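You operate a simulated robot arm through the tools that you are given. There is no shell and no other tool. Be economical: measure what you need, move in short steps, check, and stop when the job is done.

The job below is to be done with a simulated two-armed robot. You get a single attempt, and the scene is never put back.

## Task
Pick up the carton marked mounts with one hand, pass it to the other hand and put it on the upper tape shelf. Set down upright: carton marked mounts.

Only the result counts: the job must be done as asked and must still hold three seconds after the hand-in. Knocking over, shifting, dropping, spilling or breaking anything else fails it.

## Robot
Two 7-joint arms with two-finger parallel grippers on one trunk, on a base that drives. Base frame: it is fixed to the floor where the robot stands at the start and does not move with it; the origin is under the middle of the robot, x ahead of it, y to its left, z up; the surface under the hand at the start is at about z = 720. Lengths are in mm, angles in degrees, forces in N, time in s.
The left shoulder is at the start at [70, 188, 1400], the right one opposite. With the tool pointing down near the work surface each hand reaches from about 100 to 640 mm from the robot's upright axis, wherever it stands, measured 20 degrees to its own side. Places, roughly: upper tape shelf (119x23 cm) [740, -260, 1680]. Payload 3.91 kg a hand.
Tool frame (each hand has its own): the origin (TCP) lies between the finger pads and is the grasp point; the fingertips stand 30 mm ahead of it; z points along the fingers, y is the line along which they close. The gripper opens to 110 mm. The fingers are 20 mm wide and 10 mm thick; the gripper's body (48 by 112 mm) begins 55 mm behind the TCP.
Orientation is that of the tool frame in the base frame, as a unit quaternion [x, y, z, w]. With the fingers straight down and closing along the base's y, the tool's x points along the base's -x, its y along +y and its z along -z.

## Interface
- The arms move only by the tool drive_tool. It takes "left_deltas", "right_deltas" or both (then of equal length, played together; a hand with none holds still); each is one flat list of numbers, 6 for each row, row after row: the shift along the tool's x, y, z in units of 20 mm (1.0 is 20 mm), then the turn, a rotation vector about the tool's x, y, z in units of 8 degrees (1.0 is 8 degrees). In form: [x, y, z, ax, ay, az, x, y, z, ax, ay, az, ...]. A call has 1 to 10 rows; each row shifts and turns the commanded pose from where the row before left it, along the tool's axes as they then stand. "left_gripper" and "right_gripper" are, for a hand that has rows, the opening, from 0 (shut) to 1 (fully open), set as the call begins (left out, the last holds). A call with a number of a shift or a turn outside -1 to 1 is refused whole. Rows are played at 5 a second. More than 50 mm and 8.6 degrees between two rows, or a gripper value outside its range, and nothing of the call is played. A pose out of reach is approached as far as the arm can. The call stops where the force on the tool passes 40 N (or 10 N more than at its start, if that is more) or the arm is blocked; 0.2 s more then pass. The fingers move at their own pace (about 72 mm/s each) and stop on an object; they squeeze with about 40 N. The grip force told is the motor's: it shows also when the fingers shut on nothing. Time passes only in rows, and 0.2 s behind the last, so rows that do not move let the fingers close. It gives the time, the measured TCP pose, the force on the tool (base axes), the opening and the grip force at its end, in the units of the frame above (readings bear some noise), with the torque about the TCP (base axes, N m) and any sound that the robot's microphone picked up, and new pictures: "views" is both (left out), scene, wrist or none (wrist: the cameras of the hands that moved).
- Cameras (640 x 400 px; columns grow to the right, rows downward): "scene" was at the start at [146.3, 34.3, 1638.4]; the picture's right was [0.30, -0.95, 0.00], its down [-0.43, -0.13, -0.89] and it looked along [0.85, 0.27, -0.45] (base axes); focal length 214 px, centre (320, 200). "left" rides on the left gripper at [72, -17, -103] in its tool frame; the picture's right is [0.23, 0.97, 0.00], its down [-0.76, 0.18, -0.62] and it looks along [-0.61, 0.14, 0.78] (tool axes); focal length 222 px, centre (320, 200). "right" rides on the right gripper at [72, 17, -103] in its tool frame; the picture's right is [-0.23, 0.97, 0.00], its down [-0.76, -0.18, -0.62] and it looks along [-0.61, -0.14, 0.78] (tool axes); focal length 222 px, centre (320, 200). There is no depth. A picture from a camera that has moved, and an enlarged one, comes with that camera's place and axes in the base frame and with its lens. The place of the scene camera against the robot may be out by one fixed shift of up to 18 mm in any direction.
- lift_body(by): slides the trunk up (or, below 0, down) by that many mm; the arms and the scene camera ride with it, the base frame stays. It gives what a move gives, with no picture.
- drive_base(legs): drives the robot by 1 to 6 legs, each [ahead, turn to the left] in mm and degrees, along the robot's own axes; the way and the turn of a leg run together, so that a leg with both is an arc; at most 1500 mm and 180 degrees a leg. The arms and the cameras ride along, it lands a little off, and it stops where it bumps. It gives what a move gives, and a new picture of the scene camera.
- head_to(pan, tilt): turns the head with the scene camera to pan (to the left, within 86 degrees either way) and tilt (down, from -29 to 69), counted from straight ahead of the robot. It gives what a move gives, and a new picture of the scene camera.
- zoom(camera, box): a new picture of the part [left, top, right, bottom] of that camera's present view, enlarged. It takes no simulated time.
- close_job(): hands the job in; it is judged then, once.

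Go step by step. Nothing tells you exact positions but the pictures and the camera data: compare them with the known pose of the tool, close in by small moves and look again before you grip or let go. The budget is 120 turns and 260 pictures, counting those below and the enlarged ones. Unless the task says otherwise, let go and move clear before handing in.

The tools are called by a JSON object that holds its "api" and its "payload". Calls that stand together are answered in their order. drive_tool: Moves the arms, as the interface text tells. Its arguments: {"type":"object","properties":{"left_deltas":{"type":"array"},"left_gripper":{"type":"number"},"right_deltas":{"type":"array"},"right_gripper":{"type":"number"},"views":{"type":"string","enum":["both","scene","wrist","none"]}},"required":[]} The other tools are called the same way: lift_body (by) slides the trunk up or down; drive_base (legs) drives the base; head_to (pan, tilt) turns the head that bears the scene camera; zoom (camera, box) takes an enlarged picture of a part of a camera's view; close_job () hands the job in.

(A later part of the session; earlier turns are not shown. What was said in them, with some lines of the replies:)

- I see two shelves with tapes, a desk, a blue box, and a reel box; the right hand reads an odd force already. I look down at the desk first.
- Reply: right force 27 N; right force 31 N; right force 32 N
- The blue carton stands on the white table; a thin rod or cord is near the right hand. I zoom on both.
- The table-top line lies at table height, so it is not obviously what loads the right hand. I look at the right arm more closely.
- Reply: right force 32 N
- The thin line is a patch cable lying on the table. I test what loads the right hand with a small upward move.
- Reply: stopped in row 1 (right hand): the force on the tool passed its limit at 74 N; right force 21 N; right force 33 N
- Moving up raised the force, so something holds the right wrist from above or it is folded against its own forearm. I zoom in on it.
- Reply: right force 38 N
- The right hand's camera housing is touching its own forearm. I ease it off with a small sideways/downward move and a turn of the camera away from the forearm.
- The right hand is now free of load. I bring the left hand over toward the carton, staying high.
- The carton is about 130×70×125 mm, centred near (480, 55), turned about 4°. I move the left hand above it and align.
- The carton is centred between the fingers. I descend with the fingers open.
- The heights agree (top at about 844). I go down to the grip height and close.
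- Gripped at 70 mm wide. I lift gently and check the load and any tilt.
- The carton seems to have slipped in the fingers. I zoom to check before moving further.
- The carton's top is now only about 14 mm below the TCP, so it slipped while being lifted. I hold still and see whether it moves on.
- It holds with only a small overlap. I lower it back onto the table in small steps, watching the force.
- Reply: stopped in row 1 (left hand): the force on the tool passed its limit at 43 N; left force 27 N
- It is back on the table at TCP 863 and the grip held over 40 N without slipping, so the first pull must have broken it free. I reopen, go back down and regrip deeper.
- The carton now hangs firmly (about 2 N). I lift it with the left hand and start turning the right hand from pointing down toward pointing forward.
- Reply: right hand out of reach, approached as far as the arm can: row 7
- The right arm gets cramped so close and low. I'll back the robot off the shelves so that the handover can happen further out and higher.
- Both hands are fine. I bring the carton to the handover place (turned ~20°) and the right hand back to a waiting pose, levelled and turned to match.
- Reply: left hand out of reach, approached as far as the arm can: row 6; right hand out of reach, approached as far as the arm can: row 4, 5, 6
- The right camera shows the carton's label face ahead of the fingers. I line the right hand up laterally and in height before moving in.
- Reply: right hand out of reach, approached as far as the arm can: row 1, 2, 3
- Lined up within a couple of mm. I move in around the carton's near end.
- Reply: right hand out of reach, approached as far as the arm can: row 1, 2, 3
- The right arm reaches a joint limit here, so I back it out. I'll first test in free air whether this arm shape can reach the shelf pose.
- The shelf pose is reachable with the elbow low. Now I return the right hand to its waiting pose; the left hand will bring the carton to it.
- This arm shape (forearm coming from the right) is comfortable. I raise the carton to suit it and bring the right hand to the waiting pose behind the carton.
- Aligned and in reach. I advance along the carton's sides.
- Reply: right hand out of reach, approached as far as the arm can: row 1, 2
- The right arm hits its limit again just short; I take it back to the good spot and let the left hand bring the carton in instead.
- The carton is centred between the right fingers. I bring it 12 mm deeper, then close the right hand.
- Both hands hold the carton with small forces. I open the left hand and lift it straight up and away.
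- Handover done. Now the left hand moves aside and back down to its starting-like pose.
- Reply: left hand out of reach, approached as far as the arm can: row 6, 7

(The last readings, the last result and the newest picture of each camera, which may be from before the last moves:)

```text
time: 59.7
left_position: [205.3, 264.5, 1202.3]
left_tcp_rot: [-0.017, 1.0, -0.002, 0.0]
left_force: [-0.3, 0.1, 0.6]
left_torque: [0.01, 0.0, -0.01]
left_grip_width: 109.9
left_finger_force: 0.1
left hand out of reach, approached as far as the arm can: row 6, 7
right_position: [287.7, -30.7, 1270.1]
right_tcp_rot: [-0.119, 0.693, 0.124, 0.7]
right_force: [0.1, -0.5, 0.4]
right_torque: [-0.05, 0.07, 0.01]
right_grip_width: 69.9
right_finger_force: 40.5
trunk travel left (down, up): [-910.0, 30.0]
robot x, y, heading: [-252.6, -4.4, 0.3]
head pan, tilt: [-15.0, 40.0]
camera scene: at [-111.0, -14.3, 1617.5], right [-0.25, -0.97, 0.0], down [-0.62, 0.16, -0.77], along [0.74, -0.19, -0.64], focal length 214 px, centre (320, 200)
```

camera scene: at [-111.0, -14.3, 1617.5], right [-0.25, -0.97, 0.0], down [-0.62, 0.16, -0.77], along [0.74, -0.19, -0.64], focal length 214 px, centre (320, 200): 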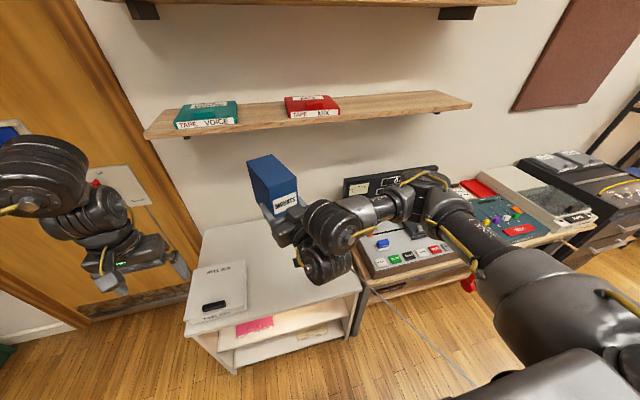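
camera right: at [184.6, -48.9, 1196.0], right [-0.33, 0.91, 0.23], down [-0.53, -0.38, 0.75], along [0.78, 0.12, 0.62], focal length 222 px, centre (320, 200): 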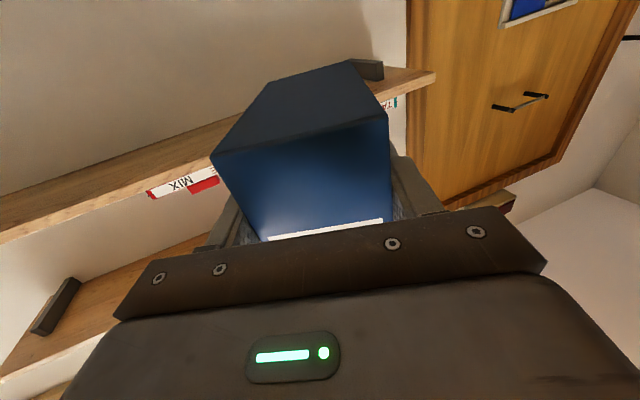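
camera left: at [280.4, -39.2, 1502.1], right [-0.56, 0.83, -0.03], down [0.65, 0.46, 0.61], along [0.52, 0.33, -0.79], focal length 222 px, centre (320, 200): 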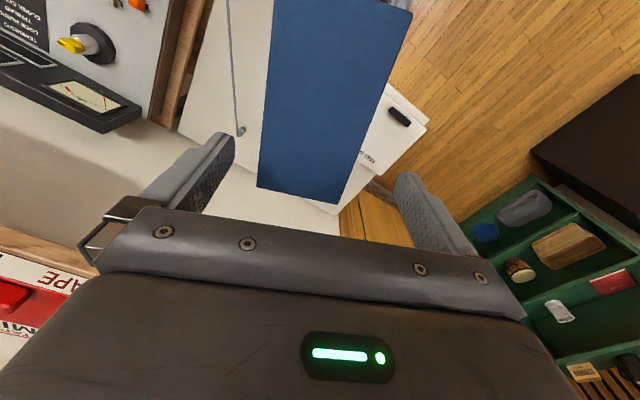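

{"api": "drive_tool", "payload": {"left_deltas": [0, 0.4, 1, 0, 0, 0, 0, 0.4, 1, 0, 0, 0, 0, 0.4, 1, 0, 0, 0, 0, 0.4, 1, 0, 0, 0, 0, 0.4, 1, 0, 0, 0, 0, 0.4, 1, 0, 0, 0, 0, 0.4, 1, 0, 0, 0, 0, 0.4, 1, 0, 0, 0, 0, 0.4, 1, 0, 0, 0, 0, 0.4, 1, 0, 0, 0], "views": "none"}}

{"api": "drive_tool", "payload": {"right_deltas": [-0.31, -0.95, 0.02, 0.3, 0, 0, -0.31, -0.95, 0.02, 0.3, 0, 0, -0.31, -0.95, 0.02, 0.3, 0, 0, -0.31, -0.95, 0.02, 0.3, 0, 0, -0.31, -0.95, 0.02, 0.3, 0, 0, -0.31, -0.95, 0.02, 0.3, 0, 0, -0.31, -0.95, 0.02, 0.3, 0, 0, -0.31, -0.95, 0.02, 0.3, 0, 0], "views": "both"}}

```text
time: 61.9
left_position: [199.3, 347.3, 1003.4]
left_tcp_rot: [-0.016, 1.0, -0.002, 0.0]
left_force: [0.0, 0.8, -0.5]
left_torque: [-0.03, -0.01, 0.0]
left_grip_width: 109.8
left_finger_force: 0.1
right_position: [288.2, -30.2, 1269.2]
right_tcp_rot: [-0.118, 0.693, 0.123, 0.701]
right_force: [-0.3, 0.9, 0.9]
right_torque: [-0.05, 0.1, 0.02]
right_grip_width: 69.9
right_finger_force: 39.9
trunk travel left (down, up): [-910.0, 30.0]
robot x, y, heading: [-255.6, -2.5, 0.5]
head pan, tilt: [-15.0, 40.0]
```

```text
time: 63.7
left_position: [200.0, 345.5, 1005.3]
left_tcp_rot: [-0.017, 1.0, -0.001, 0.0]
left_force: [-0.5, -0.4, 0.1]
left_torque: [0.04, 0.03, -0.02]
left_grip_width: 109.8
left_finger_force: 0.1
right_position: [317.7, -178.9, 1316.6]
right_tcp_rot: [0.002, 0.703, 0.007, 0.711]
right_force: [0.1, -0.2, -2.2]
right_torque: [0.03, 0.08, 0.02]
right_grip_width: 69.6
right_finger_force: 40.1
trunk travel left (down, up): [-910.0, 30.0]
robot x, y, heading: [-252.3, 0.1, 0.4]
head pan, tilt: [-15.0, 40.0]
camera scene: at [-111.6, -16.8, 1617.5], right [-0.25, -0.97, 0.0], down [-0.62, 0.16, -0.77], along [0.74, -0.19, -0.64], focal length 214 px, centre (320, 200)
camera right: at [214.7, -162.1, 1244.5], right [-0.01, 0.97, 0.24], down [-0.63, -0.19, 0.75], along [0.78, -0.14, 0.61], focal length 222 px, centre (320, 200)
```

scene: 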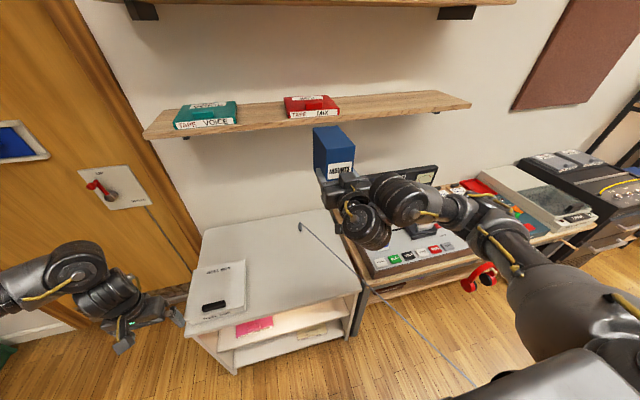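
right: 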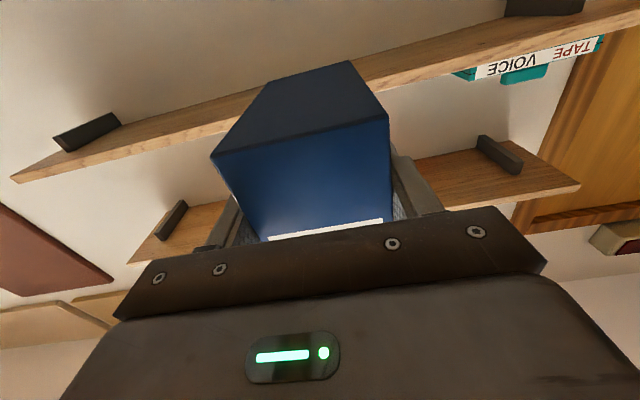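

{"api": "drive_tool", "payload": {"right_deltas": [-1, -0.2, 0.3, 0, 0, 0, -1, -0.2, 0.3, 0, 0, 0, -1, -0.2, 0.3, 0, 0, 0, -1, -0.2, 0.3, 0, 0, 0, -1, -0.2, 0.3, 0, 0, 0, -1, -0.1, 0.2, 0, 0, 0, -1, -0.1, 0.2, 0, 0, 0, -1, -0.1, 0.2, 0, 0, 0, -1, -0.1, 0.2, 0, 0, 0, -1, -0.1, 0.2, 0, 0, 0], "views": "none"}}

{"api": "drive_tool", "payload": {"right_deltas": [-1, -0.1, 0.2, 0, 0, 0, -1, -0.1, 0.2, 0, 0, 0, -1, -0.1, 0.2, 0, 0, 0, -1, -0.1, 0.2, 0, 0, 0, -1, 0, 0.2, 0, 0, 0, -1, 0, 0.2, 0, 0, 0, -1, 0, 0, 0, 0, 0, -1, 0, 0, 0, 0, 0, -1, 0, 0, 0, 0, 0, -1, 0, 0, 0, 0, 0], "views": "none"}}

{"api": "head_to", "payload": {"pan": -10, "tilt": 0}}

```text
time: 65.9
left_position: [199.8, 345.9, 1003.8]
left_tcp_rot: [-0.016, 1.0, -0.001, 0.0]
left_force: [-0.2, -0.2, 0.5]
left_torque: [0.0, -0.02, -0.04]
left_grip_width: 110.2
left_finger_force: 0.1
right_position: [369.0, -211.6, 1520.9]
right_tcp_rot: [0.002, 0.703, 0.006, 0.711]
right_force: [0.4, 0.1, -1.3]
right_torque: [-0.01, 0.09, -0.05]
right_grip_width: 69.7
right_finger_force: 39.7
trunk travel left (down, up): [-910.0, 30.0]
robot x, y, heading: [-252.8, -3.9, 0.2]
head pan, tilt: [-15.0, 40.0]
```

```text
time: 68.1
left_position: [199.7, 345.8, 1006.1]
left_tcp_rot: [-0.015, 1.0, -0.001, 0.0]
left_force: [-0.5, -0.7, -0.3]
left_torque: [0.02, -0.02, 0.01]
left_grip_width: 110.0
left_finger_force: 0.0
right_position: [389.3, -221.9, 1719.9]
right_tcp_rot: [0.0, 0.704, 0.007, 0.711]
right_force: [-0.8, 1.0, -2.1]
right_torque: [-0.03, 0.05, 0.01]
right_grip_width: 70.0
right_finger_force: 39.9
trunk travel left (down, up): [-910.0, 30.0]
robot x, y, heading: [-247.0, -1.2, 0.3]
head pan, tilt: [-15.0, 40.0]
```

```text
time: 69.2
left_position: [200.4, 344.4, 1004.4]
left_tcp_rot: [-0.016, 1.0, -0.001, 0.0]
left_force: [-0.8, 0.7, 0.0]
left_torque: [0.01, 0.0, -0.01]
left_grip_width: 110.0
left_finger_force: 0.0
right_position: [389.3, -222.7, 1718.8]
right_tcp_rot: [0.002, 0.704, 0.005, 0.71]
right_force: [-0.4, 0.8, -2.0]
right_torque: [-0.03, 0.11, 0.0]
right_grip_width: 69.8
right_finger_force: 40.2
trunk travel left (down, up): [-910.0, 30.0]
robot x, y, heading: [-253.9, 1.7, 0.4]
head pan, tilt: [-10.0, 0.0]
camera scene: at [-104.5, -9.2, 1681.0], right [-0.17, -0.99, 0.0], down [0.0, 0.0, -1.0], along [0.99, -0.17, 0.0], focal length 214 px, centre (320, 200)
```

scene: 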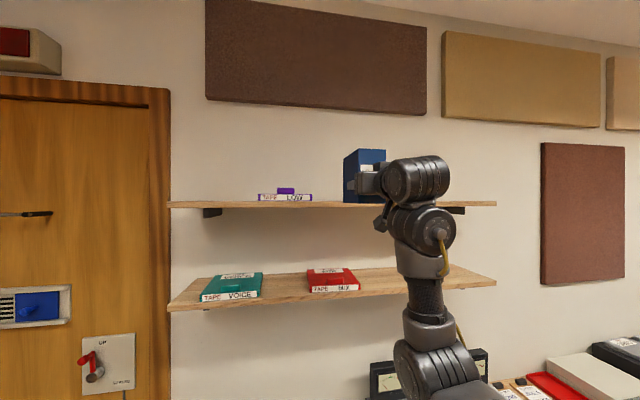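

{"api": "zoom", "payload": {"camera": "scene", "box": [330, 130, 510, 250]}}

{"api": "zoom", "payload": {"camera": "scene", "box": [160, 150, 400, 230]}}

```text
3.33 times, centred on (420, 190) of scene
camera zoom: at [-104.5, -9.2, 1681.0], right [-0.17, -0.99, 0.0], down [0.0, 0.0, -1.0], along [0.99, -0.17, 0.0], focal length 715 px, centre (-13, 233)
```

zoom: 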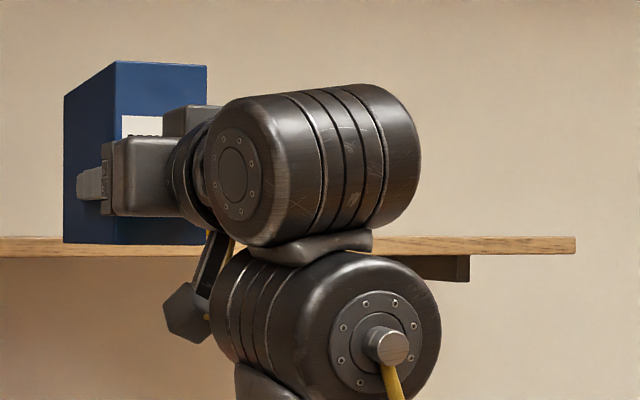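

```text
2.67 times, centred on (280, 190) of scene
camera zoom: at [-104.5, -9.2, 1681.0], right [-0.17, -0.99, 0.0], down [0.0, 0.0, -1.0], along [0.99, -0.17, 0.0], focal length 572 px, centre (427, 227)
```

zoom: 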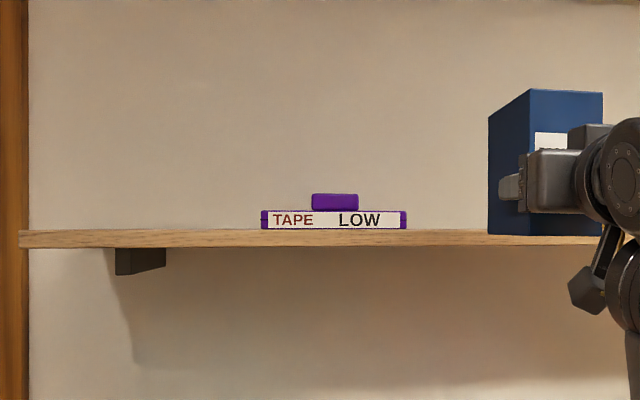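

The upper shelf top is at about z 1678 with its front edge near x 622; the gap between LOW and KEYS is about y −113 to −320. I raise the carton well above shelf level and then drive forward.

{"api": "drive_tool", "payload": {"right_deltas": [-0.8, 0.1, 0, 0, 0, 0, -0.8, 0.1, 0, 0, 0, 0, -0.8, 0, 0, 0, 0, 0], "views": "none"}}

{"api": "head_to", "payload": {"pan": -20, "tilt": 15}}

```text
time: 70.0
left_position: [200.8, 345.5, 1004.0]
left_tcp_rot: [-0.017, 1.0, -0.002, 0.0]
left_force: [0.7, 0.1, -0.9]
left_torque: [-0.01, 0.01, -0.01]
left_grip_width: 110.3
left_finger_force: 0.2
right_position: [389.5, -217.9, 1768.0]
right_tcp_rot: [0.002, 0.704, 0.005, 0.71]
right_force: [0.5, -0.3, -3.4]
right_torque: [0.02, 0.08, -0.02]
right_grip_width: 69.6
right_finger_force: 40.5
trunk travel left (down, up): [-910.0, 30.0]
robot x, y, heading: [-252.3, 0.4, 0.2]
head pan, tilt: [-10.0, 0.0]
```

```text
time: 70.8
left_position: [199.9, 344.9, 1004.1]
left_tcp_rot: [-0.017, 1.0, -0.002, 0.0]
left_force: [-1.1, 1.1, -0.6]
left_torque: [0.03, 0.02, 0.03]
left_grip_width: 110.1
left_finger_force: 0.0
right_position: [391.1, -217.8, 1766.6]
right_tcp_rot: [0.001, 0.704, 0.005, 0.71]
right_force: [0.0, -0.1, -2.1]
right_torque: [0.0, 0.12, -0.02]
right_grip_width: 69.9
right_finger_force: 39.7
trunk travel left (down, up): [-910.0, 30.0]
robot x, y, heading: [-253.3, -0.1, 0.4]
head pan, tilt: [-20.0, 15.0]
camera scene: at [-105.4, -25.5, 1657.0], right [-0.34, -0.94, 0.0], down [-0.24, 0.09, -0.97], along [0.91, -0.32, -0.26], focal length 214 px, centre (320, 200)
```

scene: 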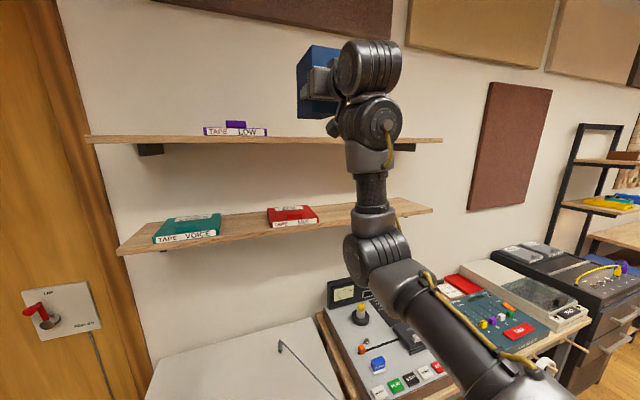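

{"api": "drive_base", "payload": {"legs": [[150, 0]]}}

{"api": "drive_base", "payload": {"legs": [[100, 0]]}}

```text
time: 72.2
left_position: [352.1, 347.6, 1005.6]
left_tcp_rot: [-0.016, 1.0, -0.002, 0.001]
left_force: [-0.3, 0.7, 0.4]
left_torque: [-0.04, -0.03, 0.02]
left_grip_width: 109.8
left_finger_force: 0.0
right_position: [542.1, -216.5, 1769.4]
right_tcp_rot: [0.001, 0.702, 0.007, 0.712]
right_force: [-0.6, 0.0, -0.9]
right_torque: [0.0, 0.08, 0.01]
right_grip_width: 69.7
right_finger_force: 39.6
trunk travel left (down, up): [-910.0, 30.0]
robot x, y, heading: [-101.3, 2.1, 0.4]
head pan, tilt: [-20.0, 15.0]
camera scene: at [45.9, -24.6, 1657.4], right [-0.34, -0.94, 0.0], down [-0.24, 0.09, -0.97], along [0.91, -0.32, -0.26], focal length 214 px, centre (320, 200)
```

scene: 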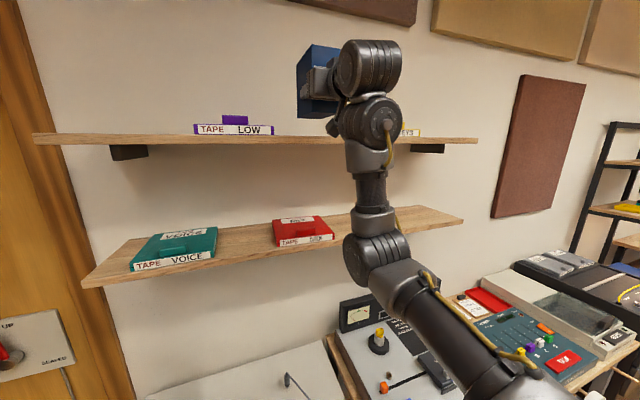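

```text
time: 73.3
left_position: [444.7, 347.7, 1008.2]
left_tcp_rot: [-0.016, 1.0, -0.001, 0.005]
left_force: [0.1, -0.2, -0.1]
left_torque: [-0.02, 0.0, -0.01]
left_grip_width: 110.0
left_finger_force: 0.1
right_position: [626.3, -217.8, 1775.1]
right_tcp_rot: [0.001, 0.698, 0.007, 0.716]
right_force: [0.0, -0.1, -1.0]
right_torque: [-0.01, 0.18, 0.0]
right_grip_width: 70.0
right_finger_force: 39.8
trunk travel left (down, up): [-910.0, 30.0]
robot x, y, heading: [4.5, -0.7, 0.2]
head pan, tilt: [-20.0, 15.0]
camera scene: at [142.5, -23.8, 1657.5], right [-0.34, -0.94, 0.0], down [-0.24, 0.09, -0.97], along [0.91, -0.33, -0.25], focal length 214 px, centre (320, 200)
```

scene: 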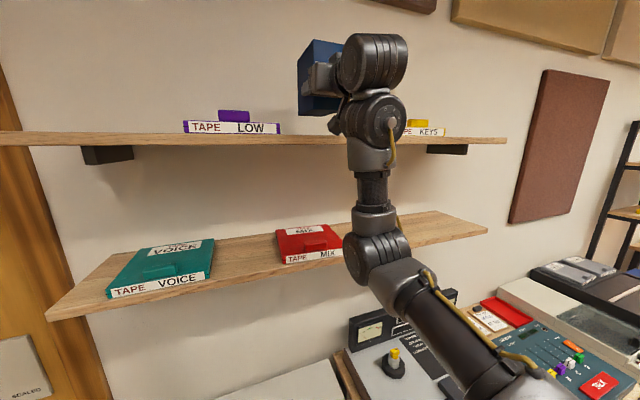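

Both hands read slightly tilted back (~0.6°), maybe sway from braking. I wait and re-read.

{"api": "drive_tool", "payload": {"right_deltas": [0, 0, 0, 0, 0, 0, 0, 0, 0, 0, 0, 0, 0, 0, 0, 0, 0, 0], "views": "wrist"}}

{"api": "zoom", "payload": {"camera": "scene", "box": [270, 20, 450, 160]}}

```text
time: 74.1
left_position: [444.1, 346.8, 1007.9]
left_tcp_rot: [-0.015, 1.0, -0.002, 0.004]
left_force: [0.1, -0.6, 0.7]
left_torque: [0.03, -0.02, 0.03]
left_grip_width: 109.9
left_finger_force: 0.0
right_position: [626.9, -216.9, 1776.7]
right_tcp_rot: [0.001, 0.698, 0.007, 0.716]
right_force: [-2.1, 0.7, -1.4]
right_torque: [0.0, 0.12, -0.01]
right_grip_width: 70.0
right_finger_force: 39.3
trunk travel left (down, up): [-910.0, 30.0]
robot x, y, heading: [0.2, 3.9, 0.1]
head pan, tilt: [-20.0, 15.0]
camera right: at [524.5, -200.8, 1700.7], right [-0.01, 0.97, 0.24], down [-0.64, -0.19, 0.74], along [0.77, -0.14, 0.62], focal length 222 px, centre (320, 200)
```

right: 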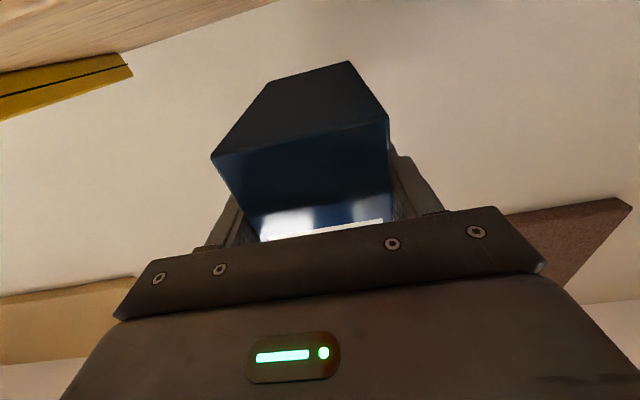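

```text
2.86 times, centred on (360, 90) of scene
camera zoom: at [142.8, -24.4, 1657.7], right [-0.34, -0.94, 0.0], down [-0.24, 0.09, -0.97], along [0.91, -0.33, -0.25], focal length 613 px, centre (206, 514)
```

zoom: 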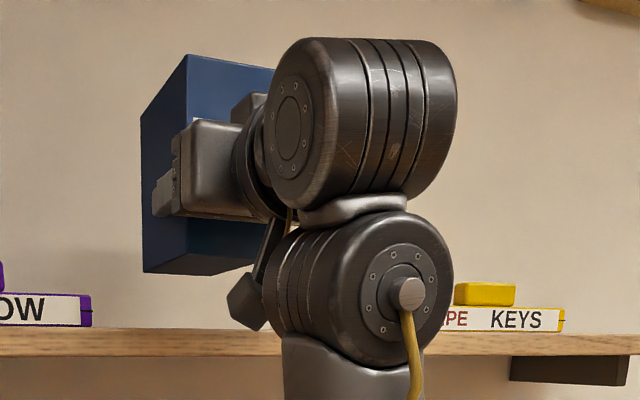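

The tilt persists, so something may be touching at the front (base against table or elbow at shelf). I back off 50 mm and compare.

{"api": "drive_base", "payload": {"legs": [[-50, 0]]}}

{"api": "head_to", "payload": {"pan": -20, "tilt": 35}}

```text
time: 75.0
left_position: [411.7, 347.0, 1000.5]
left_tcp_rot: [-0.014, 1.0, -0.002, -0.003]
left_force: [0.8, -0.4, -0.6]
left_torque: [0.01, 0.05, 0.02]
left_grip_width: 109.9
left_finger_force: 0.0
right_position: [605.7, -217.5, 1764.1]
right_tcp_rot: [0.003, 0.705, 0.006, 0.709]
right_force: [1.8, -0.6, -3.5]
right_torque: [0.03, 0.1, -0.02]
right_grip_width: 70.0
right_finger_force: 40.1
trunk travel left (down, up): [-910.0, 30.0]
robot x, y, heading: [-46.0, 3.7, 0.3]
head pan, tilt: [-20.0, 15.0]
camera scene: at [118.3, -24.5, 1655.6], right [-0.34, -0.94, 0.0], down [-0.25, 0.09, -0.96], along [0.91, -0.33, -0.27], focal length 214 px, centre (320, 200)
```

scene: 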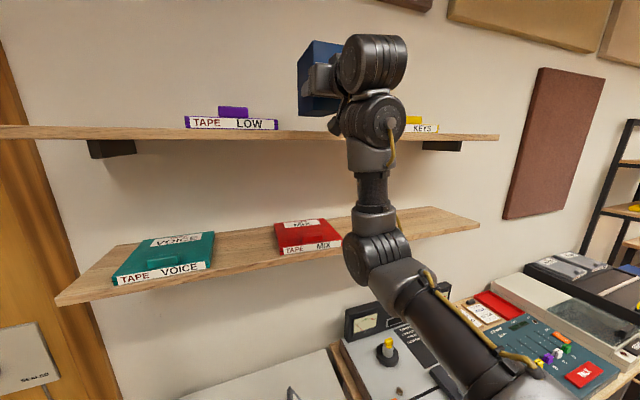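

```text
time: 75.9
left_position: [403.1, 346.4, 1004.6]
left_tcp_rot: [-0.015, 1.0, -0.002, 0.001]
left_force: [0.2, -0.3, -0.9]
left_torque: [0.0, 0.01, 0.02]
left_grip_width: 110.2
left_finger_force: 0.1
right_position: [591.7, -218.2, 1768.7]
right_tcp_rot: [0.002, 0.703, 0.005, 0.711]
right_force: [0.6, 0.2, -2.5]
right_torque: [0.03, 0.07, -0.01]
right_grip_width: 69.7
right_finger_force: 40.3
trunk travel left (down, up): [-910.0, 30.0]
robot x, y, heading: [-47.1, -1.1, 0.1]
head pan, tilt: [-20.0, 35.0]
camera scene: at [100.4, -22.6, 1624.6], right [-0.34, -0.94, 0.0], down [-0.54, 0.19, -0.82], along [0.77, -0.28, -0.58], focal length 214 px, centre (320, 200)
```

scene: 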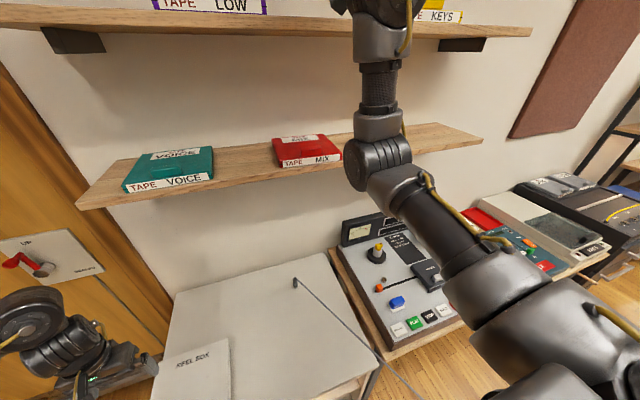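

Settled upright again and the table is where it was, so I stay here and reach the rest with the arm.

{"api": "drive_tool", "payload": {"right_deltas": [0, 0, 0.9, 0, 0, 0, 0, 0, 0.9, 0, 0, 0, 0, 0, 0.9, 0, 0, 0, 0, 0, 0.9, 0, 0, 0, 0, 0, 0.8, 0, 0, 0], "views": "both"}}

{"api": "head_to", "payload": {"pan": -20, "tilt": 5}}

{"api": "zoom", "payload": {"camera": "scene", "box": [240, 60, 480, 220]}}

```text
time: 77.1
left_position: [401.5, 346.6, 1005.4]
left_tcp_rot: [-0.015, 1.0, -0.002, 0.001]
left_force: [0.2, 0.0, 0.5]
left_torque: [0.0, 0.0, -0.03]
left_grip_width: 109.8
left_finger_force: 0.0
right_position: [676.9, -218.0, 1773.6]
right_tcp_rot: [0.001, 0.702, 0.006, 0.712]
right_force: [0.6, 0.0, -2.5]
right_torque: [0.02, 0.06, -0.01]
right_grip_width: 69.9
right_finger_force: 40.3
trunk travel left (down, up): [-910.0, 30.0]
robot x, y, heading: [-45.8, 2.9, 0.6]
head pan, tilt: [-20.0, 35.0]
camera scene: at [98.0, -22.5, 1624.7], right [-0.34, -0.94, 0.0], down [-0.54, 0.19, -0.82], along [0.77, -0.28, -0.57], focal length 214 px, centre (320, 200)
camera right: at [573.9, -200.7, 1699.6], right [-0.01, 0.97, 0.24], down [-0.63, -0.19, 0.75], along [0.77, -0.14, 0.62], focal length 222 px, centre (320, 200)
```

scene: 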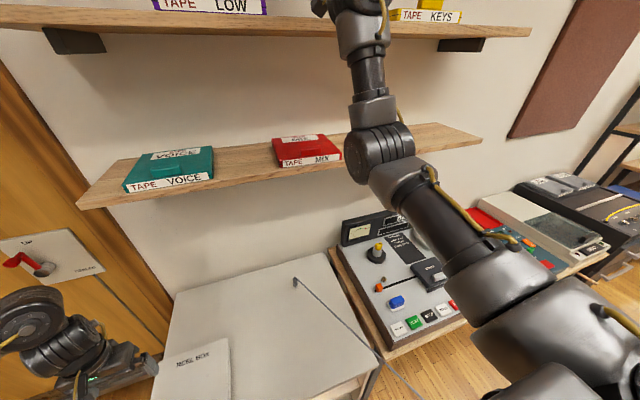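
right: 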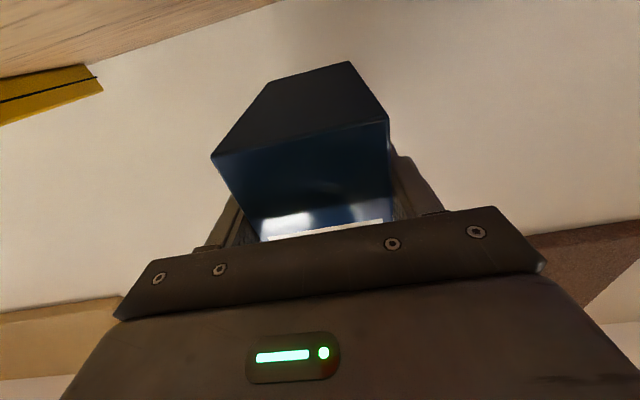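

```text
time: 78.0
left_position: [401.6, 346.4, 1007.0]
left_tcp_rot: [-0.015, 1.0, -0.001, 0.003]
left_force: [-0.5, -0.1, -0.5]
left_torque: [0.01, 0.02, 0.01]
left_grip_width: 109.8
left_finger_force: 0.0
right_position: [672.4, -218.4, 1775.9]
right_tcp_rot: [0.001, 0.701, 0.007, 0.713]
right_force: [-0.2, 0.4, -1.3]
right_torque: [-0.04, 0.11, 0.01]
right_grip_width: 69.9
right_finger_force: 39.7
trunk travel left (down, up): [-910.0, 30.0]
robot x, y, heading: [-48.7, -4.1, 0.3]
head pan, tilt: [-20.0, 5.0]
camera scene: at [98.7, -24.1, 1673.2], right [-0.34, -0.94, 0.0], down [-0.08, 0.03, -1.0], along [0.94, -0.34, -0.09], focal length 214 px, centre (320, 200)
```

scene: 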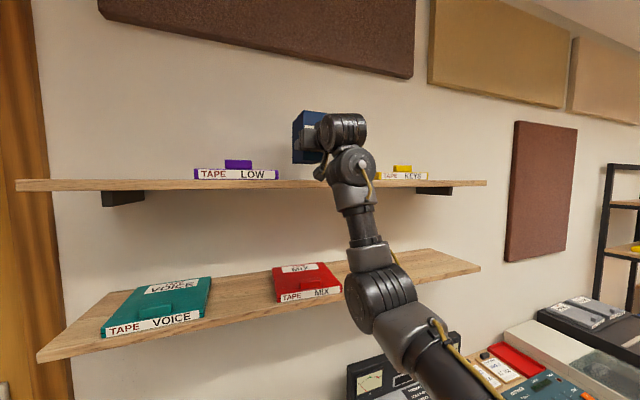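

```text
2.50 times, centred on (360, 140) of scene
camera zoom: at [98.7, -24.1, 1673.2], right [-0.34, -0.94, 0.0], down [-0.08, 0.03, -1.0], along [0.94, -0.34, -0.09], focal length 536 px, centre (220, 350)
```

zoom: 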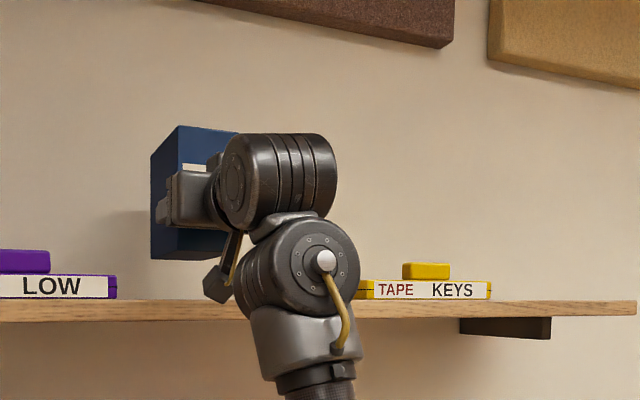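

The robot tilts back slightly whenever the arm gets this far forward, so some arm link is probably touching a shelf edge. I look closely.

{"api": "zoom", "payload": {"camera": "scene", "box": [300, 100, 500, 350]}}

{"api": "zoom", "payload": {"camera": "left", "box": [0, 0, 640, 400]}}

```text
1.60 times, centred on (400, 225) of scene
camera zoom: at [98.7, -24.1, 1673.2], right [-0.34, -0.94, 0.0], down [-0.08, 0.03, -1.0], along [0.94, -0.34, -0.09], focal length 343 px, centre (192, 160)
```

zoom: 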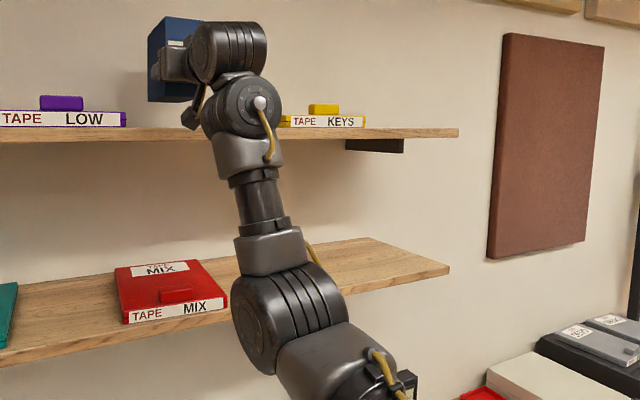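

```text
1.00 times, centred on (320, 200) of left (not enlarged: the box is as wide or as high as the picture)
camera zoom: at [327.0, 327.1, 1108.9], right [-0.26, 0.97, 0.0], down [0.75, 0.2, 0.63], along [0.61, 0.16, -0.78], focal length 222 px, centre (320, 200)
```

zoom: 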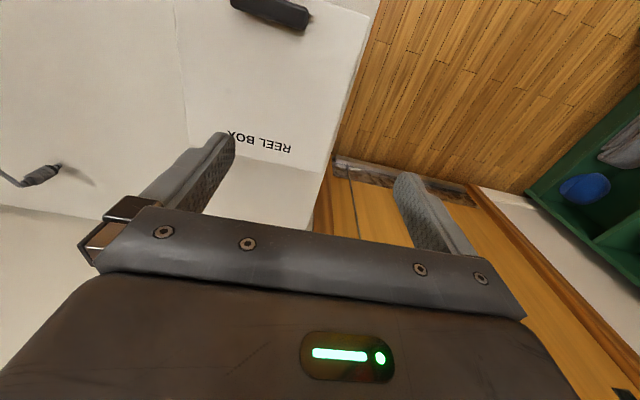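

{"api": "drive_tool", "payload": {"right_deltas": [0, 0, 0, 0, 0, 0, 0, 0, 0, 0, 0, 0, 0, 0, 0, 0, 0, 0, 0, 0, 0, 0, 0, 0, 0, 0, 0, 0, 0, 0], "views": "none"}}

{"api": "drive_tool", "payload": {"right_deltas": [0, 0, 0, 0, 0, 0, 0, 0, 0, 0, 0, 0, 0, 0, 0, 0, 0, 0, 0, 0, 0, 0, 0, 0, 0, 0, 0, 0, 0, 0], "views": "none"}}

```text
time: 79.2
left_position: [402.0, 346.4, 1008.0]
left_tcp_rot: [-0.015, 1.0, -0.001, 0.003]
left_force: [0.5, -0.5, 0.0]
left_torque: [0.03, -0.01, 0.03]
left_grip_width: 110.0
left_finger_force: 0.0
right_position: [673.6, -218.3, 1774.5]
right_tcp_rot: [0.002, 0.701, 0.005, 0.713]
right_force: [0.2, 0.4, -2.8]
right_torque: [0.03, 0.08, 0.01]
right_grip_width: 69.9
right_finger_force: 39.8
trunk travel left (down, up): [-910.0, 30.0]
robot x, y, heading: [-44.7, 2.1, 0.2]
head pan, tilt: [-20.0, 5.0]
```

```text
time: 80.4
left_position: [401.1, 346.9, 1006.7]
left_tcp_rot: [-0.014, 1.0, -0.002, 0.002]
left_force: [-0.4, -0.4, 0.0]
left_torque: [-0.02, -0.02, 0.01]
left_grip_width: 110.1
left_finger_force: 0.1
right_position: [674.5, -218.2, 1774.8]
right_tcp_rot: [0.002, 0.701, 0.006, 0.713]
right_force: [-0.2, -0.5, -1.0]
right_torque: [-0.05, 0.08, 0.02]
right_grip_width: 70.2
right_finger_force: 40.0
trunk travel left (down, up): [-910.0, 30.0]
robot x, y, heading: [-48.0, 3.5, 0.2]
head pan, tilt: [-20.0, 5.0]
```

The tilt is small (0.25°) and steady, the tool force is just the carton's weight, and triangulation puts the elbow well in front of the shelf. I lower toward the shelf in steps.

{"api": "drive_tool", "payload": {"right_deltas": [0.7, 0, 0, 0, 0, 0, 0.7, 0, 0.1, 0, 0, 0, 0.5, 0, 0.1, 0, 0, 0], "views": "scene"}}

{"api": "zoom", "payload": {"camera": "scene", "box": [240, 80, 480, 240]}}

```text
time: 81.2
left_position: [400.0, 346.3, 1006.7]
left_tcp_rot: [-0.015, 1.0, 0.0, 0.003]
left_force: [0.6, -0.1, 0.4]
left_torque: [0.0, -0.01, 0.01]
left_grip_width: 110.1
left_finger_force: 0.0
right_position: [677.9, -218.4, 1734.0]
right_tcp_rot: [0.001, 0.702, 0.006, 0.713]
right_force: [0.1, -0.2, -2.6]
right_torque: [0.01, 0.07, 0.05]
right_grip_width: 69.7
right_finger_force: 40.5
trunk travel left (down, up): [-910.0, 30.0]
robot x, y, heading: [-44.7, 0.8, 0.1]
head pan, tilt: [-20.0, 5.0]
camera scene: at [99.5, -24.1, 1673.2], right [-0.34, -0.94, 0.0], down [-0.08, 0.03, -1.0], along [0.94, -0.34, -0.09], focal length 214 px, centre (320, 200)
```

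scene: 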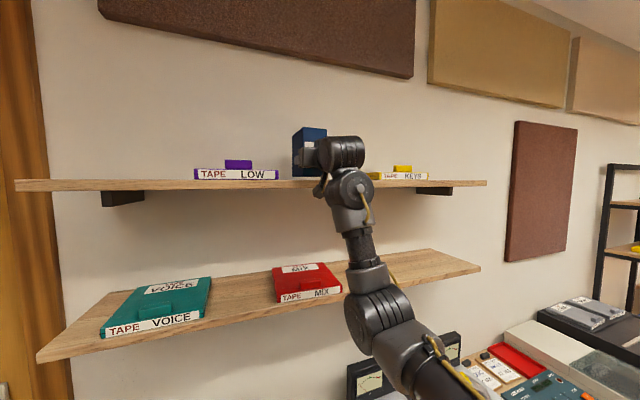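

```text
2.50 times, centred on (360, 160) of scene
camera zoom: at [99.5, -24.1, 1673.2], right [-0.34, -0.94, 0.0], down [-0.08, 0.03, -1.0], along [0.94, -0.34, -0.09], focal length 536 px, centre (220, 300)
```

zoom: 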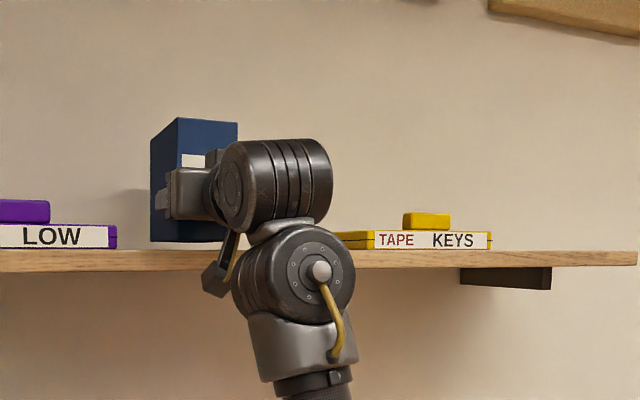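

{"api": "drive_tool", "payload": {"right_deltas": [0.3, 0, 0, 0, 0, 0], "views": "none"}}

{"api": "drive_tool", "payload": {"right_deltas": [0.15, 0, 0, 0, 0, 0], "views": "none"}}

{"api": "zoom", "payload": {"camera": "scene", "box": [270, 110, 390, 210]}}

```text
time: 81.6
left_position: [401.3, 345.8, 1005.9]
left_tcp_rot: [-0.015, 1.0, -0.001, 0.002]
left_force: [0.1, -0.2, -0.8]
left_torque: [0.0, 0.03, 0.01]
left_grip_width: 109.8
left_finger_force: 0.0
right_position: [679.2, -217.6, 1727.3]
right_tcp_rot: [0.004, 0.701, 0.005, 0.713]
right_force: [-0.4, 0.2, -2.1]
right_torque: [-0.01, 0.08, -0.04]
right_grip_width: 69.7
right_finger_force: 39.9
trunk travel left (down, up): [-910.0, 30.0]
robot x, y, heading: [-44.8, 2.5, 0.2]
head pan, tilt: [-20.0, 5.0]
```

```text
time: 82.0
left_position: [401.6, 346.0, 1006.5]
left_tcp_rot: [-0.015, 1.0, -0.002, 0.003]
left_force: [-0.5, -0.1, -0.1]
left_torque: [0.01, 0.01, 0.01]
left_grip_width: 110.0
left_finger_force: 0.0
right_position: [679.1, -217.6, 1724.5]
right_tcp_rot: [0.002, 0.701, 0.005, 0.713]
right_force: [-0.3, -0.5, -2.1]
right_torque: [-0.04, 0.11, 0.0]
right_grip_width: 69.8
right_finger_force: 40.4
trunk travel left (down, up): [-910.0, 30.0]
robot x, y, heading: [-43.2, 0.4, 0.2]
head pan, tilt: [-20.0, 5.0]
```

```text
4.00 times, centred on (330, 160) of scene
camera zoom: at [99.2, -24.0, 1673.2], right [-0.34, -0.94, 0.0], down [-0.08, 0.03, -1.0], along [0.94, -0.34, -0.09], focal length 858 px, centre (280, 360)
```

zoom: 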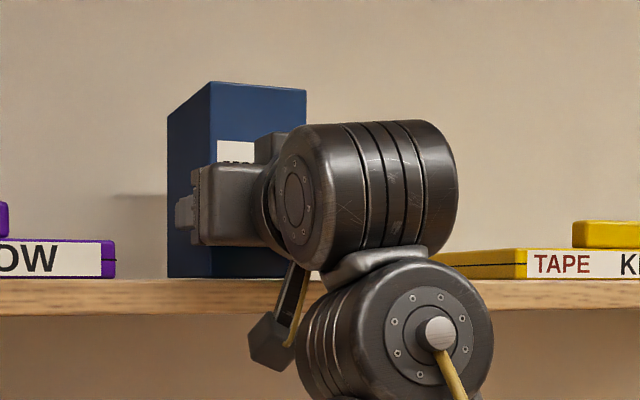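

{"api": "drive_tool", "payload": {"right_deltas": [0.1, 0, 0, 0, 0, 0], "views": "none"}}

{"api": "drive_tool", "payload": {"right_deltas": [0.1, 0, 0, 0, 0, 0], "views": "none"}}

```text
time: 82.4
left_position: [400.7, 346.8, 1005.9]
left_tcp_rot: [-0.014, 1.0, -0.002, 0.003]
left_force: [0.8, 0.1, -0.4]
left_torque: [0.01, 0.0, 0.01]
left_grip_width: 110.2
left_finger_force: 0.0
right_position: [680.1, -217.8, 1723.6]
right_tcp_rot: [0.001, 0.701, 0.006, 0.713]
right_force: [0.9, 0.0, -0.5]
right_torque: [-0.05, 0.08, 0.04]
right_grip_width: 70.2
right_finger_force: 39.8
trunk travel left (down, up): [-910.0, 30.0]
robot x, y, heading: [-47.9, 0.6, -0.1]
head pan, tilt: [-20.0, 5.0]
```

```text
time: 82.8
left_position: [401.2, 346.8, 1006.6]
left_tcp_rot: [-0.015, 1.0, -0.001, 0.003]
left_force: [0.3, 0.3, 0.8]
left_torque: [0.02, -0.01, -0.01]
left_grip_width: 110.1
left_finger_force: 0.0
right_position: [677.2, -217.7, 1724.3]
right_tcp_rot: [0.001, 0.7, 0.006, 0.714]
right_force: [5.3, -0.7, 9.7]
right_torque: [-0.45, 0.22, 0.2]
right_grip_width: 70.0
right_finger_force: 39.7
trunk travel left (down, up): [-910.0, 30.0]
robot x, y, heading: [-49.2, 0.5, 0.4]
head pan, tilt: [-20.0, 5.0]
```

The carton has touched down (about 10 N). I open the right hand.

{"api": "drive_tool", "payload": {"right_deltas": [0, 0, 0, 0, 0, 0, 0, 0, 0, 0, 0, 0, 0, 0, 0, 0, 0, 0], "right_gripper": 1, "views": "both"}}

{"api": "zoom", "payload": {"camera": "scene", "box": [270, 110, 390, 210]}}

```text
time: 83.6
left_position: [400.6, 346.0, 1006.9]
left_tcp_rot: [-0.015, 1.0, -0.001, 0.002]
left_force: [-0.2, 0.9, 0.4]
left_torque: [-0.01, -0.01, -0.02]
left_grip_width: 110.2
left_finger_force: 0.1
right_position: [678.9, -217.9, 1721.4]
right_tcp_rot: [0.002, 0.702, 0.005, 0.712]
right_force: [0.4, 1.0, 0.3]
right_torque: [0.01, 0.01, -0.02]
right_grip_width: 109.9
right_finger_force: 0.1
trunk travel left (down, up): [-910.0, 30.0]
robot x, y, heading: [-47.2, 1.4, 0.4]
head pan, tilt: [-20.0, 5.0]
camera scene: at [98.9, -23.9, 1673.2], right [-0.34, -0.94, 0.0], down [-0.08, 0.03, -1.0], along [0.94, -0.34, -0.09], focal length 214 px, centre (320, 200)
camera right: at [575.6, -200.5, 1648.2], right [-0.01, 0.97, 0.24], down [-0.63, -0.19, 0.75], along [0.77, -0.14, 0.62], focal length 222 px, centre (320, 200)
```

scene: 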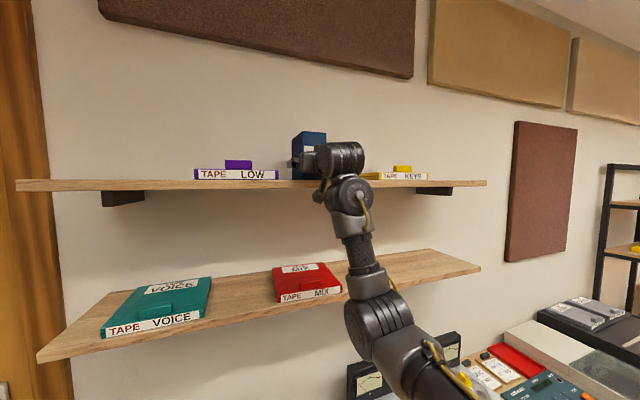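
right: 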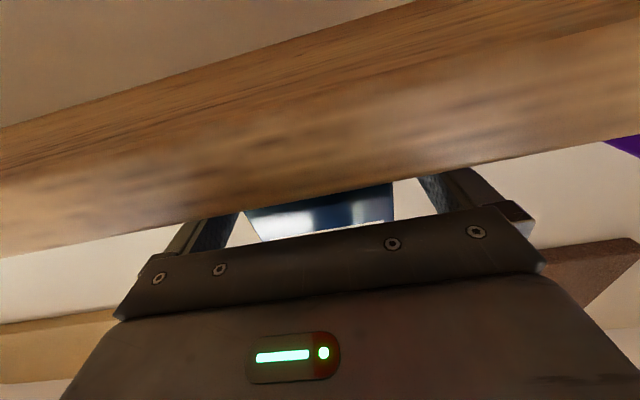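

```text
4.00 times, centred on (330, 160) of scene
camera zoom: at [98.9, -23.9, 1673.2], right [-0.34, -0.94, 0.0], down [-0.08, 0.03, -1.0], along [0.94, -0.34, -0.09], focal length 858 px, centre (280, 360)
```

zoom: 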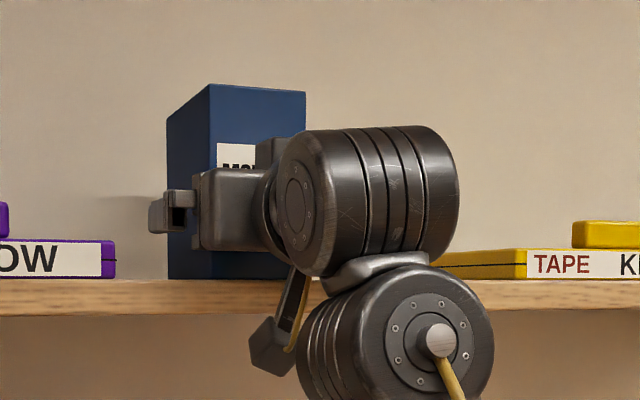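

The carton stands upright on the shelf and is free. I withdraw the right hand straight back.

{"api": "drive_tool", "payload": {"right_deltas": [0, 0, -0.5, 0, 0, 0, 0, 0, -0.7, 0, 0, 0, 0, 0, -0.7, 0, 0, 0, 0, 0, -0.7, 0, 0, 0, 0, 0, -0.7, 0, 0, 0, 0, 0, -0.7, 0, 0, 0], "views": "both"}}

```text
time: 85.0
left_position: [399.4, 345.5, 1007.9]
left_tcp_rot: [-0.015, 1.0, -0.001, 0.003]
left_force: [0.0, -0.7, 0.4]
left_torque: [-0.04, -0.03, -0.02]
left_grip_width: 109.8
left_finger_force: 0.0
right_position: [598.6, -218.8, 1719.0]
right_tcp_rot: [0.002, 0.702, 0.005, 0.712]
right_force: [-0.5, 0.4, 0.5]
right_torque: [0.01, -0.02, 0.0]
right_grip_width: 110.1
right_finger_force: 0.0
trunk travel left (down, up): [-910.0, 30.0]
robot x, y, heading: [-45.8, -2.3, 0.0]
head pan, tilt: [-20.0, 5.0]
camera scene: at [98.4, -24.0, 1673.3], right [-0.34, -0.94, 0.0], down [-0.08, 0.03, -1.0], along [0.94, -0.34, -0.09], focal length 214 px, centre (320, 200)
camera right: at [495.3, -202.4, 1645.5], right [-0.01, 0.97, 0.24], down [-0.63, -0.19, 0.75], along [0.77, -0.14, 0.62], focal length 222 px, centre (320, 200)
```

scene: 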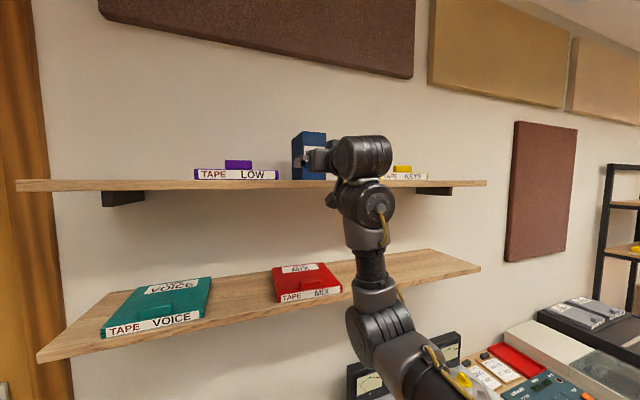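
right: 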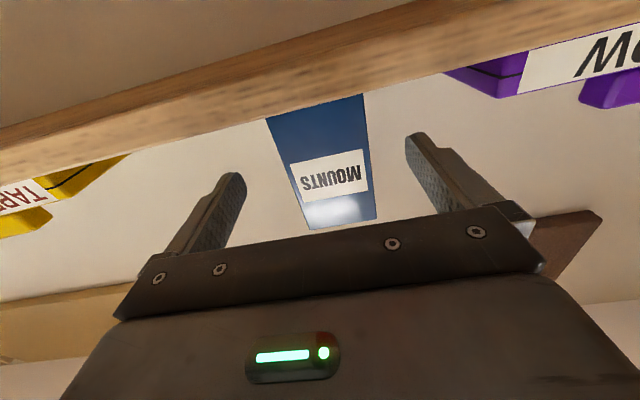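

The hand is clear of the carton. I withdraw further by backing the base and check the final scene.

{"api": "drive_base", "payload": {"legs": [[-120, 0]]}}

{"api": "zoom", "payload": {"camera": "scene", "box": [220, 110, 460, 260]}}

{"api": "head_to", "payload": {"pan": 0, "tilt": 35}}

```text
time: 86.2
left_position: [284.8, 345.1, 1005.0]
left_tcp_rot: [-0.013, 1.0, -0.002, 0.001]
left_force: [-0.3, 0.1, 0.1]
left_torque: [0.0, 0.04, -0.01]
left_grip_width: 110.0
left_finger_force: 0.1
right_position: [483.4, -221.2, 1717.1]
right_tcp_rot: [0.003, 0.703, 0.004, 0.712]
right_force: [-1.0, 1.0, -0.7]
right_torque: [0.03, -0.05, 0.02]
right_grip_width: 110.3
right_finger_force: 0.0
trunk travel left (down, up): [-910.0, 30.0]
robot x, y, heading: [-164.2, 1.3, 0.2]
head pan, tilt: [-20.0, 5.0]
camera scene: at [-16.8, -24.1, 1672.7], right [-0.34, -0.94, 0.0], down [-0.09, 0.03, -1.0], along [0.94, -0.34, -0.09], focal length 214 px, centre (320, 200)
```

scene: 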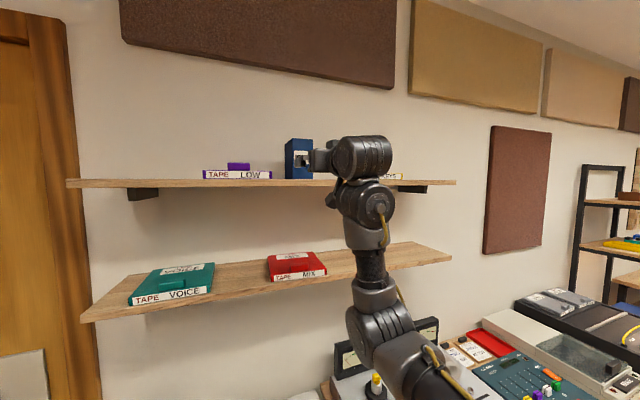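

```text
2.67 times, centred on (340, 185) of scene
camera zoom: at [-16.8, -24.1, 1672.7], right [-0.34, -0.94, 0.0], down [-0.09, 0.03, -1.0], along [0.94, -0.34, -0.09], focal length 572 px, centre (267, 240)
```

zoom: 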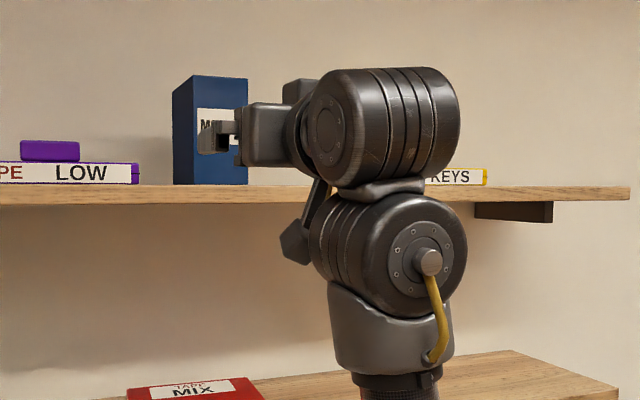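

```text
time: 87.2
left_position: [280.9, 345.4, 1007.9]
left_tcp_rot: [-0.014, 1.0, -0.001, 0.003]
left_force: [1.0, 0.6, 0.6]
left_torque: [0.0, -0.03, -0.01]
left_grip_width: 110.1
left_finger_force: 0.0
right_position: [476.0, -222.3, 1720.0]
right_tcp_rot: [0.002, 0.701, 0.005, 0.713]
right_force: [-0.3, -0.1, 0.8]
right_torque: [-0.01, 0.0, -0.01]
right_grip_width: 109.9
right_finger_force: 0.1
trunk travel left (down, up): [-910.0, 30.0]
robot x, y, heading: [-164.5, -0.2, 0.1]
head pan, tilt: [0.0, 35.0]
camera scene: at [-20.6, 6.8, 1625.2], right [0.0, -1.0, 0.0], down [-0.57, 0.0, -0.82], along [0.82, 0.0, -0.57], focal length 214 px, centre (320, 200)
```

scene: 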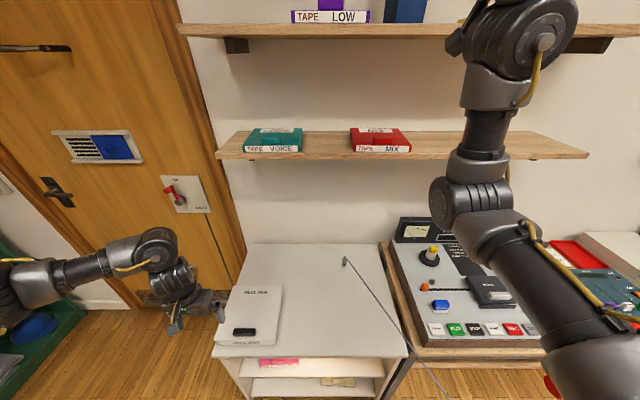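

The carton stands upright between LOW and KEYS on the upper shelf, the other items look undisturbed, and both hands are clear. I hand in.

{"api": "close_job", "payload": {}}

```text
The job is handed in.
```

The carton marked mounts was picked up with the left hand, passed to the right, and set down upright on the upper tape shelf between the LOW and KEYS tapes. Both hands were clear of it when I handed in, and everything else looked undisturbed in the last pictures.

- **Slip on the first lift:** the carton slipped in the left fingers just above the table. I set it back down and gripped it again before carrying on.
- **Slight tilt near the shelves:** the robot leaned back by up to about 0.8° when it was close in. I found no cause, and the table and shelf items did not appear to have moved.
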